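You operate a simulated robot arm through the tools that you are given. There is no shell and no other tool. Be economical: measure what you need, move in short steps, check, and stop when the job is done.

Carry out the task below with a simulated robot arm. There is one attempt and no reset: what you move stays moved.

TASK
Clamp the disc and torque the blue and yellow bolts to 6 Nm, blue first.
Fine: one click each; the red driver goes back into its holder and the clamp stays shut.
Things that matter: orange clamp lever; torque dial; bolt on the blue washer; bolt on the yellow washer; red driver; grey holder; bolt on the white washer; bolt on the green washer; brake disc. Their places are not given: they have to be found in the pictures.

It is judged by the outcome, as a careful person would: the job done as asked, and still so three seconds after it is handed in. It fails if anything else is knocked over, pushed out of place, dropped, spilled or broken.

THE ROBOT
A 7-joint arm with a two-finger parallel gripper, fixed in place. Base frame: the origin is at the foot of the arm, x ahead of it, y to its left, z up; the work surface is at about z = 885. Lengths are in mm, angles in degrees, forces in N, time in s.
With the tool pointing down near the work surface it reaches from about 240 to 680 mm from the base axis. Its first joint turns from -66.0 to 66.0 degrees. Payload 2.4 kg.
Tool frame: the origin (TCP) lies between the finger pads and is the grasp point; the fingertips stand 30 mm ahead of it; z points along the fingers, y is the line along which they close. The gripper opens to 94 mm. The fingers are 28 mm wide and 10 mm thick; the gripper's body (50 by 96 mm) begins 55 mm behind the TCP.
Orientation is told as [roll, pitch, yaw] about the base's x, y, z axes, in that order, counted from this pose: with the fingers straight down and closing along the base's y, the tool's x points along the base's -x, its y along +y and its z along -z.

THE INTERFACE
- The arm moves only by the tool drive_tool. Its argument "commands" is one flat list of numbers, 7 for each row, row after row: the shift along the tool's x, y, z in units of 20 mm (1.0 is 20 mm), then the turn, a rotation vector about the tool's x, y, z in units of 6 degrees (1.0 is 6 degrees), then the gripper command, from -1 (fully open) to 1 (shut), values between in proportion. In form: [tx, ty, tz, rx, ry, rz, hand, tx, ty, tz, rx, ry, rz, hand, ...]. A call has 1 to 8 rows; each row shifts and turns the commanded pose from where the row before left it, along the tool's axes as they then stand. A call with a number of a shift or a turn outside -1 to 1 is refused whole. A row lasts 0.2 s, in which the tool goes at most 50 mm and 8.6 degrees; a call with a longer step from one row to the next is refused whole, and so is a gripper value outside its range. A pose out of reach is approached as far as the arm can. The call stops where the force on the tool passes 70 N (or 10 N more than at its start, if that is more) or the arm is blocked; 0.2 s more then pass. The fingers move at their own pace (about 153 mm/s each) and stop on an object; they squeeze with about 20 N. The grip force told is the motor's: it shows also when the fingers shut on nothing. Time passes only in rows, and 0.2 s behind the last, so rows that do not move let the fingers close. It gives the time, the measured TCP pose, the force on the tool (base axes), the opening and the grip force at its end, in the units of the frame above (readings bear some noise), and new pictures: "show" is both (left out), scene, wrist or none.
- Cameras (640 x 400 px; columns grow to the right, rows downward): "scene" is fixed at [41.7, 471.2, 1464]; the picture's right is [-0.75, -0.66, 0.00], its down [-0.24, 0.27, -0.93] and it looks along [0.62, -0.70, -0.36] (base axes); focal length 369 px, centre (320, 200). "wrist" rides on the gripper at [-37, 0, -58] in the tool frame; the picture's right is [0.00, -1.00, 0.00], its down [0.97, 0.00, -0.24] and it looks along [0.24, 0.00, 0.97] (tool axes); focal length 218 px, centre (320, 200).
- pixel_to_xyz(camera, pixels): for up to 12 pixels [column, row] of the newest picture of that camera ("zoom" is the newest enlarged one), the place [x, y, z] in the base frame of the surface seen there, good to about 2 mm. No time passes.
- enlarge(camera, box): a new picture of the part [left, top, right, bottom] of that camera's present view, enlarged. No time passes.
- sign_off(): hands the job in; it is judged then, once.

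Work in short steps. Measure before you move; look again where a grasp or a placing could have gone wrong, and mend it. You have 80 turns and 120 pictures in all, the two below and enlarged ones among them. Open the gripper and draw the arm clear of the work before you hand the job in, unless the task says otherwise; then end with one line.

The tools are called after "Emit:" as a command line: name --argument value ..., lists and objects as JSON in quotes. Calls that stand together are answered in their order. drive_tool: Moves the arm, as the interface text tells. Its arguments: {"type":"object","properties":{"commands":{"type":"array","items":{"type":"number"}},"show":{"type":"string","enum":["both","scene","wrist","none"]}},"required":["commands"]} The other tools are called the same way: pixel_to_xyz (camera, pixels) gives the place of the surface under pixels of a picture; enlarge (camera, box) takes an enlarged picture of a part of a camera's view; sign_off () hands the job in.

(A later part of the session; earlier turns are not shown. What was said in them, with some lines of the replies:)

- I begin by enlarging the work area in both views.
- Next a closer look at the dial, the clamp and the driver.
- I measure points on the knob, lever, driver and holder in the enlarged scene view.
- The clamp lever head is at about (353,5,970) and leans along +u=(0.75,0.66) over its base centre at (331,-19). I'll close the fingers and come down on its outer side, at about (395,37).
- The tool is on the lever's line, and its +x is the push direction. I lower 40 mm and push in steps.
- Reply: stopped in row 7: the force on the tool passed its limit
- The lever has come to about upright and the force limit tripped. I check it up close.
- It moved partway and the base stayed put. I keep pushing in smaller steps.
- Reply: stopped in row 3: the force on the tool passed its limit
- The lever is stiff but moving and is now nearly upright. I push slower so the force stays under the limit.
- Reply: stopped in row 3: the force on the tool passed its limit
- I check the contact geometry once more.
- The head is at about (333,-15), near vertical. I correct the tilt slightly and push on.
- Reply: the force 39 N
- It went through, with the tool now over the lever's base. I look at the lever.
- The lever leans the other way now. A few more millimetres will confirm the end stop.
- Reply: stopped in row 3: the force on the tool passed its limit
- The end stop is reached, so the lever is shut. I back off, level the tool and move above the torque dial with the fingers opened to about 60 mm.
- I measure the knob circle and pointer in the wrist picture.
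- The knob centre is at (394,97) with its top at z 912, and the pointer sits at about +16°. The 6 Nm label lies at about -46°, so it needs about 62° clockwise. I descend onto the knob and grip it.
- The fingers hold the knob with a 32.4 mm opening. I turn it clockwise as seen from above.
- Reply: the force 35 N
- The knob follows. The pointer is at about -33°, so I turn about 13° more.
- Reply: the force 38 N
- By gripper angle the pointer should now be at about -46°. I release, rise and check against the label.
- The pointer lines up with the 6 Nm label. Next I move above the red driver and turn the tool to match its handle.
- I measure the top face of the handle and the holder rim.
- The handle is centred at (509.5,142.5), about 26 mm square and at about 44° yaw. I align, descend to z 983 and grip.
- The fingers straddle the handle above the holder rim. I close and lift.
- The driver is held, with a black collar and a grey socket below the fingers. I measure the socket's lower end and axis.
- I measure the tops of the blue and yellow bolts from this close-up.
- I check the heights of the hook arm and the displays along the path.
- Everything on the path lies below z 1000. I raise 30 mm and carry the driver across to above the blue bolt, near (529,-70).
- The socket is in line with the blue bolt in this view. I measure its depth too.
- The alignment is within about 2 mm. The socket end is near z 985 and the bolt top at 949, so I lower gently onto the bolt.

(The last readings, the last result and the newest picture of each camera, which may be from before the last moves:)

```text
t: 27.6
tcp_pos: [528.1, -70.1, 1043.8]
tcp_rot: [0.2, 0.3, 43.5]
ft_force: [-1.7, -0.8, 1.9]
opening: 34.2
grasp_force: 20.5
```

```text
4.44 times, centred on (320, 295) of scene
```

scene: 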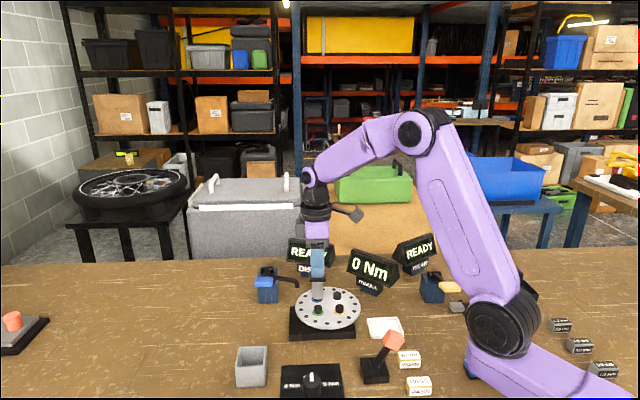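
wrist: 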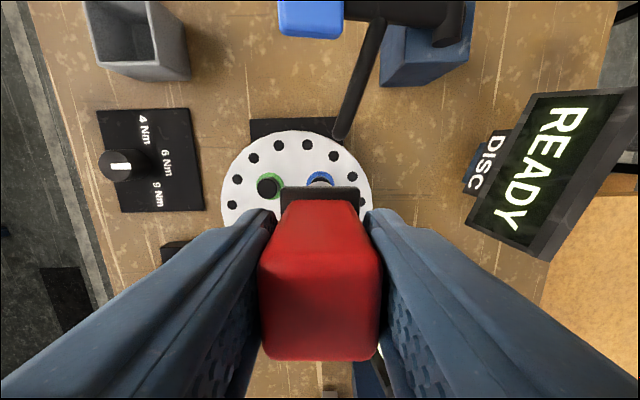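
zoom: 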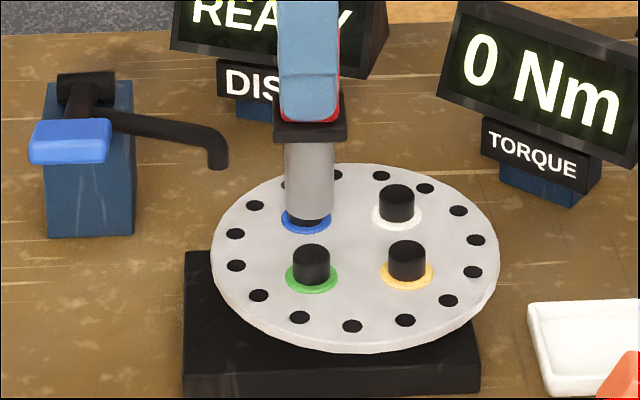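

The socket is slipping over the bolt with little force. I lower the rest of the way.

Emit:
drive_tool --commands '[0, 0, 0.15, 0, 0, 0, 1, 0, 0, 0.1, 0, 0, 0, 1, 0, 0, 0.1, 0, 0, 0, 1]' --show "scene"

Emit:
enlarge --camera "scene" --box '[270, 250, 370, 340]'

```text
t: 28.4
tcp_pos: [529.3, -69.7, 1038.0]
tcp_rot: [0.1, 0.1, 43.6]
ft_force: [-0.8, 0.3, 14.9]
opening: 34.4
grasp_force: 20.1
```

scene: 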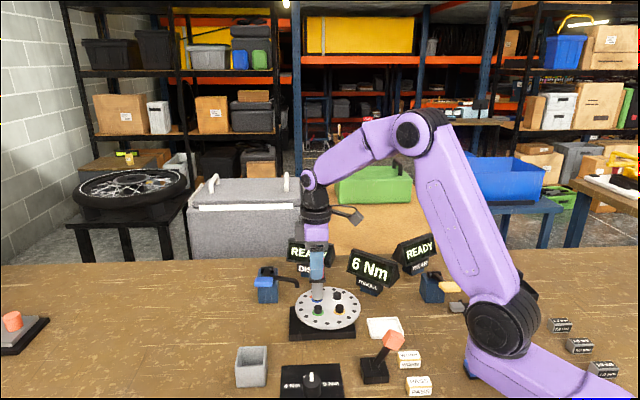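

```text
4.44 times, centred on (320, 295) of scene
```

zoom: 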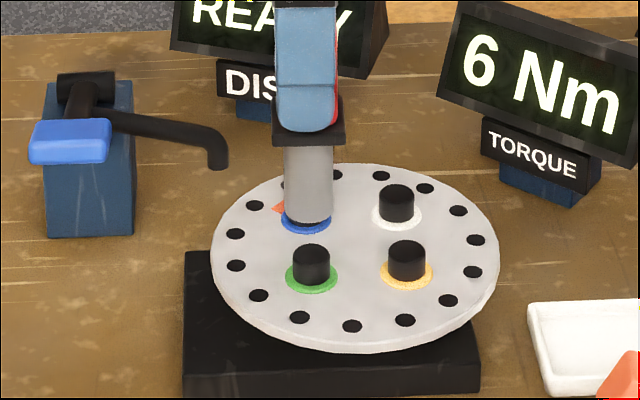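

The torque display jumped to 6 Nm and an orange mark appeared beside the blue bolt. I look closer before moving.

Emit:
enlarge --camera "scene" --box '[300, 280, 350, 320]'

Emit:
enlarge --camera "wrist" --box '[190, 100, 450, 250]'

```text
10.00 times, centred on (325, 300) of scene
```

zoom: 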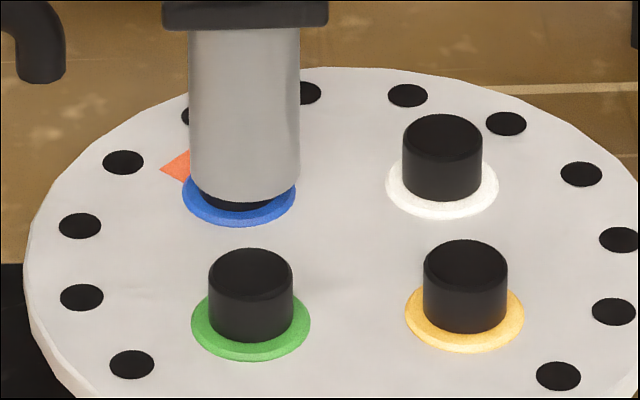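

```text
2.46 times, centred on (320, 175) of wrist
```

zoom: 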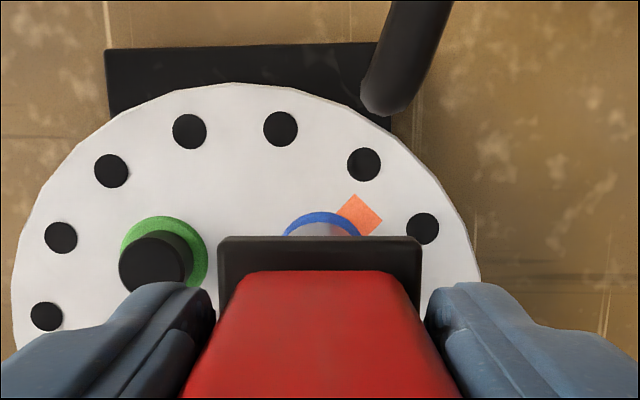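

The orange mark shows the click has registered. I lift straight off and carry the driver to the yellow bolt.

Emit:
drive_tool --commands '[0, 0, -0.5, 0, 0, 0, 1, 0, 0, -0.8, 0, 0, 0, 1, 0, 0, -0.9, 0, 0, 0, 1, 0.61, 0.565, 0, 0, 0, 0, 1, 0.61, 0.565, 0, 0, 0, 0, 1, 0.61, 0.565, 0, 0, 0, 0, 1, 0.61, 0.565, 0, 0, 0, 0, 1, 0, 0, 0, 0, 0, 0, 1]' --show "scene"

Emit:
enlarge --camera "scene" --box '[280, 250, 380, 340]'

```text
t: 30.2
tcp_pos: [463.0, -70.9, 1080.2]
tcp_rot: [0.2, 0.3, 43.6]
ft_force: [0.6, -0.1, -2.4]
opening: 34.3
grasp_force: 20.3
```

scene: 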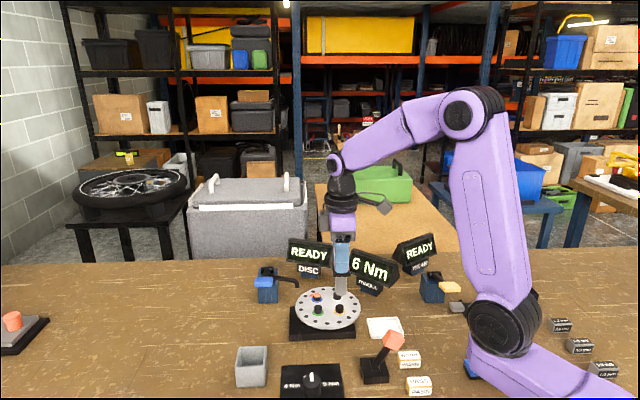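

```text
4.44 times, centred on (330, 295) of scene
```

zoom: 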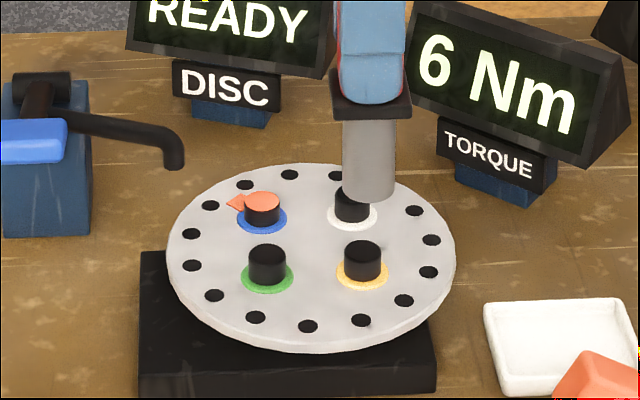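

The blue bolt is marked orange. I check the socket axis against the yellow bolt.

Emit:
pixel_to_xyz --camera "zoom" --pixels '[[369, 190], [369, 170], [369, 150], [364, 247], [362, 268], [364, 243]]'

```text
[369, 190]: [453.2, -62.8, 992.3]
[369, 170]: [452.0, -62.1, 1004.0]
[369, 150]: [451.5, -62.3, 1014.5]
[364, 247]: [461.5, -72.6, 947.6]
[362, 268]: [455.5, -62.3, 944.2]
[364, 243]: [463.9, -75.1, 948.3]
```

The alignment matches the blue case. I nudge 1 mm and lower gently.

Emit:
drive_tool --commands '[-0.06, 0, 0.7, 0, 0, 0, 1, 0, 0, 0.7, 0, 0, 0, 1, 0, 0, 0.2, 0, 0, 0, 1, 0, 0, 0.15, 0, 0, 0, 1, 0, 0, 0.1, 0, 0, 0, 1, 0, 0, 0.1, 0, 0, 0, 1]' --show "scene"

Emit:
enlarge --camera "scene" --box '[290, 250, 390, 340]'

```text
t: 31.6
tcp_pos: [462.4, -71.0, 1042.3]
tcp_rot: [0.2, 0.3, 43.7]
ft_force: [-0.7, 0.9, -0.1]
opening: 34.2
grasp_force: 20.0
```

scene: 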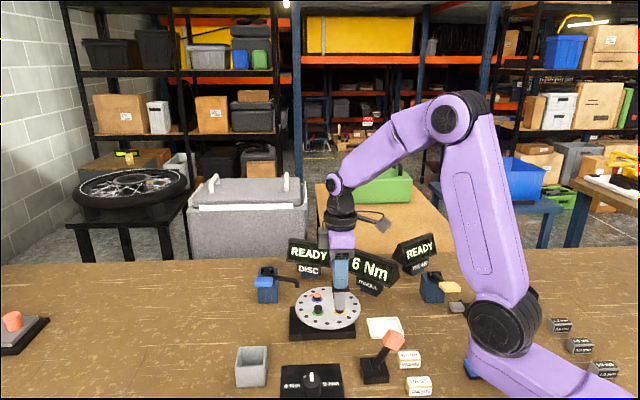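

```text
4.44 times, centred on (340, 295) of scene
```

zoom: 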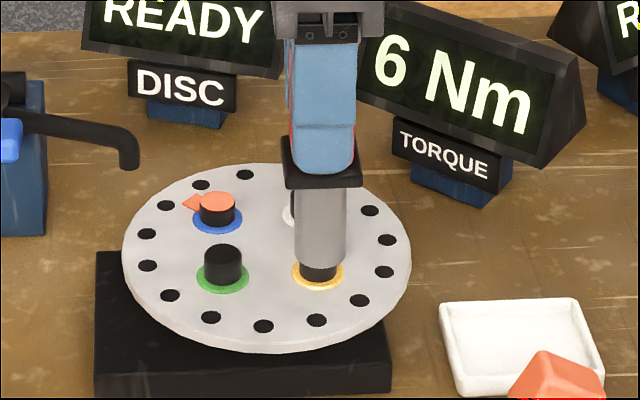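

No click yet. Blue clicked at about z 1038 with 15 N, so I lower 5 mm more in small steps.

Emit:
drive_tool --commands '[0, 0, 0.12, 0, 0, 0, 1, 0, 0, 0.1, 0, 0, 0, 1]' --show "scene"

Emit:
enlarge --camera "scene" --box '[290, 250, 390, 340]'

```text
t: 32.2
tcp_pos: [462.0, -70.1, 1039.4]
tcp_rot: [0.1, 0.3, 43.5]
ft_force: [-0.8, -0.4, 7.6]
opening: 34.3
grasp_force: 20.1
```

scene: 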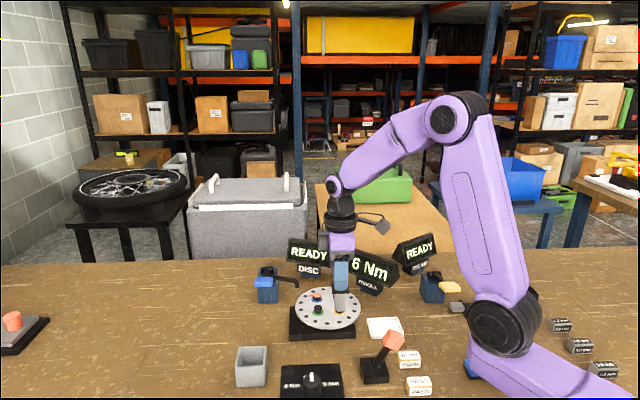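

```text
4.44 times, centred on (340, 295) of scene
```

zoom: 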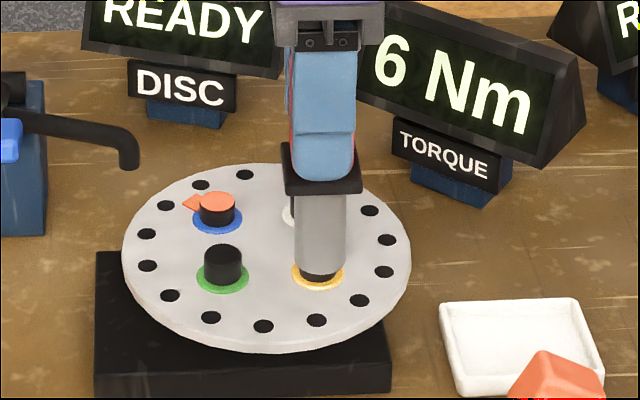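

No mark beside yellow yet. I press a little further, to about 15 N as with blue.

Emit:
drive_tool --commands '[0, 0, 0.08, 0, 0, 0, 1]' --show "scene"

Emit:
enlarge --camera "scene" --box '[290, 250, 390, 340]'

```text
t: 32.6
tcp_pos: [463.2, -71.4, 1036.5]
tcp_rot: [0.1, 0.3, 43.5]
ft_force: [-2.5, -0.4, 14.5]
opening: 34.3
grasp_force: 20.2
```

scene: 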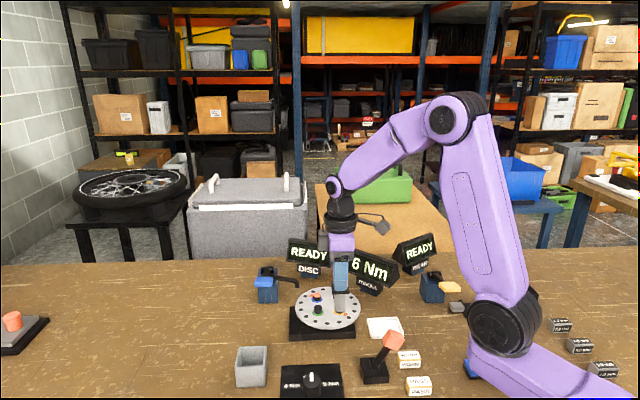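

```text
4.44 times, centred on (340, 295) of scene
```

zoom: 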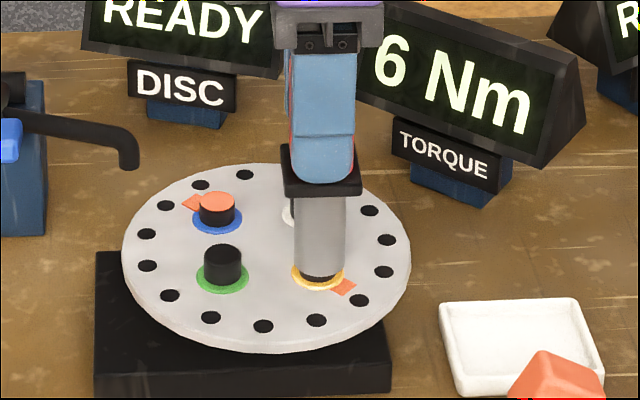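

Yellow has clicked, with its orange mark showing. I lift straight off and carry the driver back to the holder.

Emit:
drive_tool --commands '[0, 0, -0.5, 0, 0, 0, 1, 0, 0, -0.9, 0, 0, 0, 1, 0, 0, -0.9, 0, 0, 0, 1, 0, 0, -0.9, 0, 0, 0, 1, -0.91, 0.608, 0, 0, 0, 0, 1, -0.91, 0.608, 0, 0, 0, 0, 1, -0.91, 0.608, 0, 0, 0, 0, 1, -0.91, 0.608, 0, 0, 0, 0, 1]' --show "none"

Emit:
drive_tool --commands '[-0.91, 0.608, 0, 0, 0, 0, 1, -0.91, 0.608, 0, 0, 0, 0, 1, -0.91, 0.608, 0, 0, 0, 0, 1, -0.91, 0.608, 0, 0, 0, 0, 1, -0.91, 0.608, 0, 0, 0, 0, 1, -0.91, 0.608, 0, 0, 0, 0, 1, 0, 0, 0.7, 0, 0, 0, 1, 0, 0, 0.6, 0, 0, 0, 1]'

Emit:
enlarge --camera "scene" --box '[200, 290, 300, 395]'

```text
t: 34.4
tcp_pos: [481.3, 15.9, 1098.8]
tcp_rot: [0.2, 0.4, 43.6]
ft_force: [0.4, 0.6, -2.8]
opening: 34.1
grasp_force: 20.2
```

```text
t: 36.2
tcp_pos: [509.0, 144.4, 1074.2]
tcp_rot: [0.2, 0.4, 43.6]
ft_force: [-0.1, -0.1, -2.9]
opening: 34.3
grasp_force: 19.8
```

scene: 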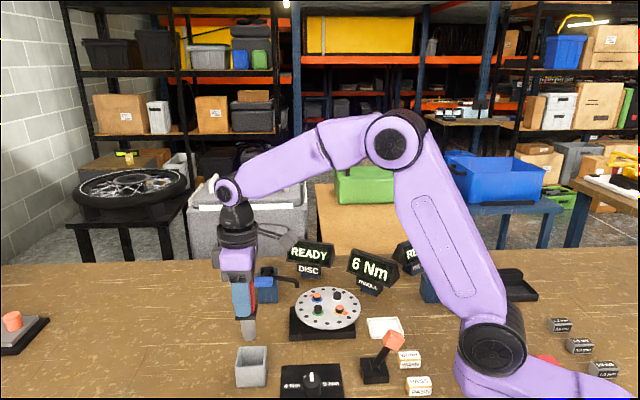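
wrist: 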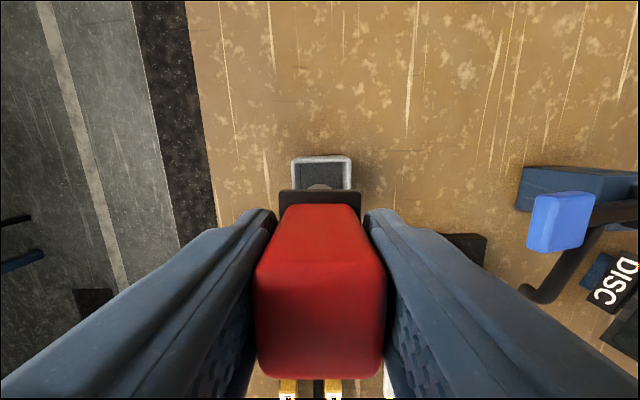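

```text
3.81 times, centred on (250, 342) of scene
```

zoom: 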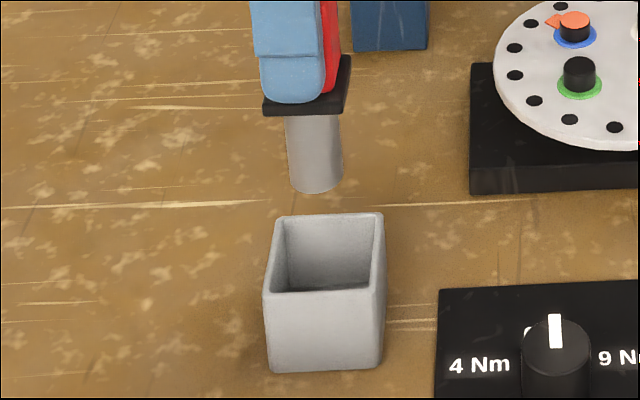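

The driver is over the holder, with a 2 mm correction to make. I lower it in and watch the force.

Emit:
drive_tool --commands '[0, -0.1, 0.6, 0, 0, 0, 1, 0, 0, 0.8, 0, 0, 0, 1, 0, 0, 0.8, 0, 0, 0, 1, 0, 0, 0.8, 0, 0, 0, 1, 0, 0, 0.6, 0, 0, 0, 1, 0, 0, 0.3, 0, 0, 0, 1, 0, 0, 0.2, 0, 0, 0, 1]'

Emit:
enlarge --camera "scene" --box '[200, 290, 300, 395]'

```text
t: 37.8
tcp_pos: [511.3, 142.5, 991.4]
tcp_rot: [0.2, 0.3, 43.6]
ft_force: [-0.6, 0.6, -3.5]
opening: 34.3
grasp_force: 20.2
```

scene: 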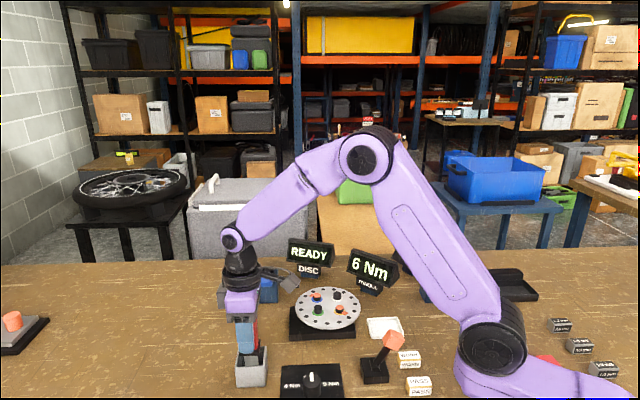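
wrist: 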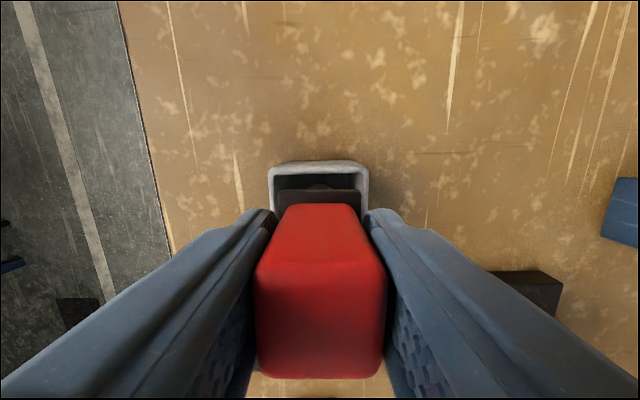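

```text
3.81 times, centred on (250, 342) of scene
```

zoom: 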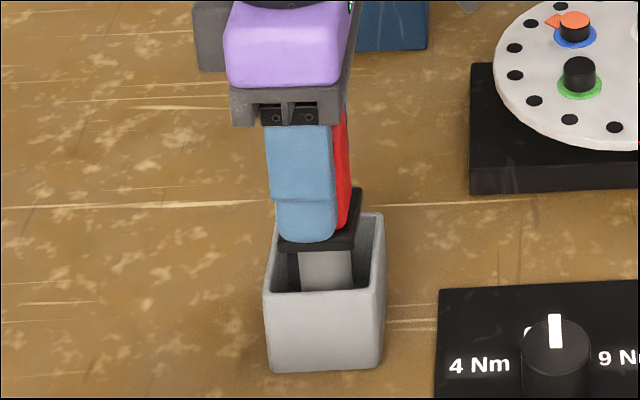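

It is entering cleanly. I keep lowering in small steps until it touches the floor.

Emit:
drive_tool --commands '[0, 0, 0.15, 0, 0, 0, 1, 0, 0, 0.15, 0, 0, 0, 1, 0, 0, 0.1, 0, 0, 0, 1]' --show "none"

```text
t: 38.6
tcp_pos: [512.2, 141.6, 982.8]
tcp_rot: [0.2, 0.3, 43.6]
ft_force: [0.3, 0.4, -1.8]
opening: 34.3
grasp_force: 19.8
```

Emit:
drive_tool --commands '[0, 0, 0.08, 0, 0, 0, 1, 0, 0, 0.07, 0, 0, 0, 1]' --show "scene"

Emit:
enlarge --camera "scene" --box '[200, 290, 300, 395]'

```text
t: 39.2
tcp_pos: [511.9, 142.5, 981.1]
tcp_rot: [0.1, 0.3, 43.7]
ft_force: [-0.1, 0.4, -2.4]
opening: 34.3
grasp_force: 19.6
```

scene: 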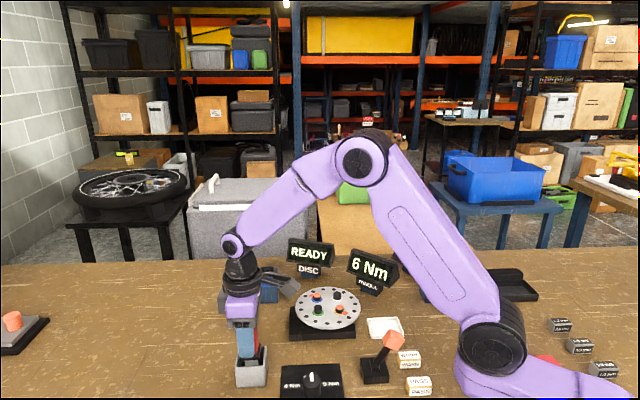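

```text
3.81 times, centred on (250, 342) of scene
```

zoom: 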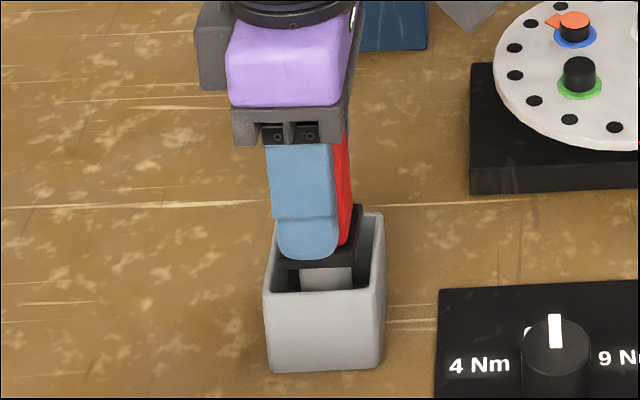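

Emit:
drive_tool --commands '[0, 0, 0.08, 0, 0, 0, 1, 0, 0, 0.08, 0, 0, 0, 1]' --show "none"

```text
t: 39.8
tcp_pos: [511.7, 142.6, 978.9]
tcp_rot: [0.1, 0.1, 43.6]
ft_force: [-2.4, 0.4, 15.9]
opening: 34.7
grasp_force: 19.9
```

The driver has reached the floor (16 N). I ease up slightly, open slowly, check and then rise.

Emit:
drive_tool --commands '[0, 0, -0.06, 0, 0, 0, 1, 0, 0, 0, 0, 0, 0, 0.2, 0, 0, 0, 0, 0, 0, 0, 0, 0, 0, 0, 0, 0, -0.3, 0, 0, 0, 0, 0, 0, -0.3]'

```text
t: 41.0
tcp_pos: [511.5, 142.5, 979.5]
tcp_rot: [0.3, 0.4, 43.7]
ft_force: [0.3, -0.4, 0.8]
opening: 61.0
grasp_force: 0.2
```

scene: 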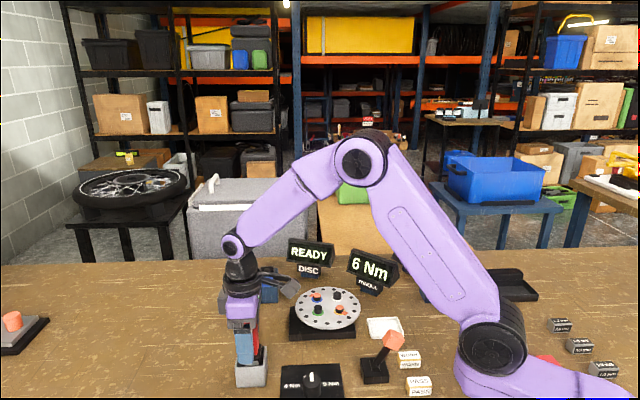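
wrist: 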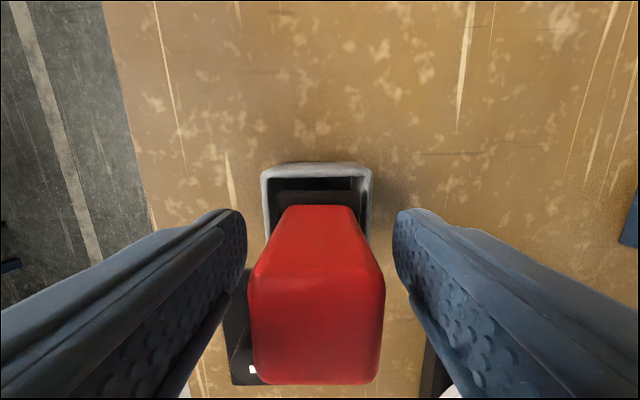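

The driver stands free in the holder. I rise well clear and fully open the gripper.

Emit:
drive_tool --commands '[0, 0, -0.5, 0, 0, 0, -0.3, 0, 0, -1, 0, 0, 0, -0.3, 0, 0, -1, 0, 0, 0, -0.3, 0, 0, -1, 0, 0, 0, -0.3, 0, 0, -1, 0, 0, 0, -0.5, 0, 0, -1, 0, 0, 0, -1, 0, 0, -1, 0, 0, 0, -1, 0, 0, -1, 0, 0, 0, -1]'

Emit:
enlarge --camera "scene" --box '[220, 230, 440, 400]'

```text
t: 42.8
tcp_pos: [512.6, 142.6, 1130.0]
tcp_rot: [0.2, 0.3, 43.6]
ft_force: [0.3, 1.1, -1.0]
opening: 94.2
grasp_force: 0.2
```

scene: 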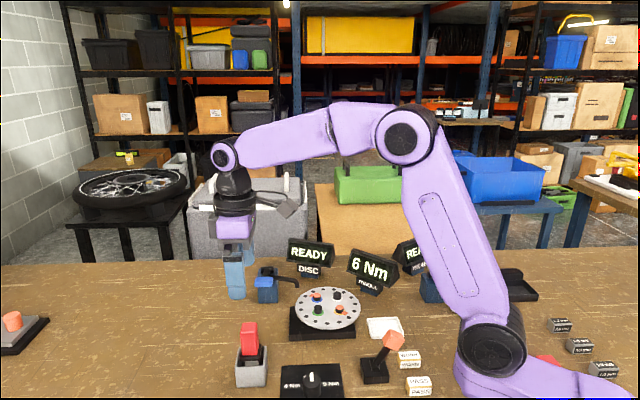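
wrist: 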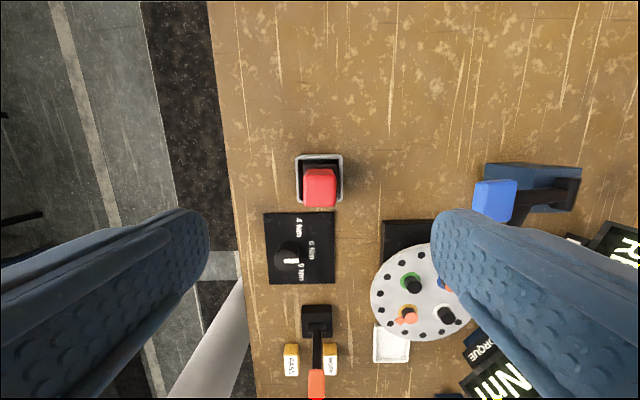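

```text
2.35 times, centred on (330, 315) of scene
```

zoom: 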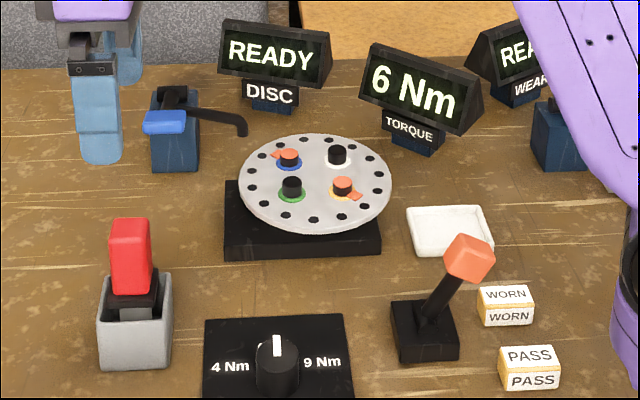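

The clamp lever is shut, the dial is at 6 Nm, both bolts carry their marks, and the driver stands in its holder. The arm is clear, so I hand the job in.

Emit:
sign_off

```text
The job is handed in.
```

I shut the clamp, set the torque dial to 6 Nm and clicked the blue bolt once, then the yellow bolt once; the red driver is back in its holder and the arm is clear.
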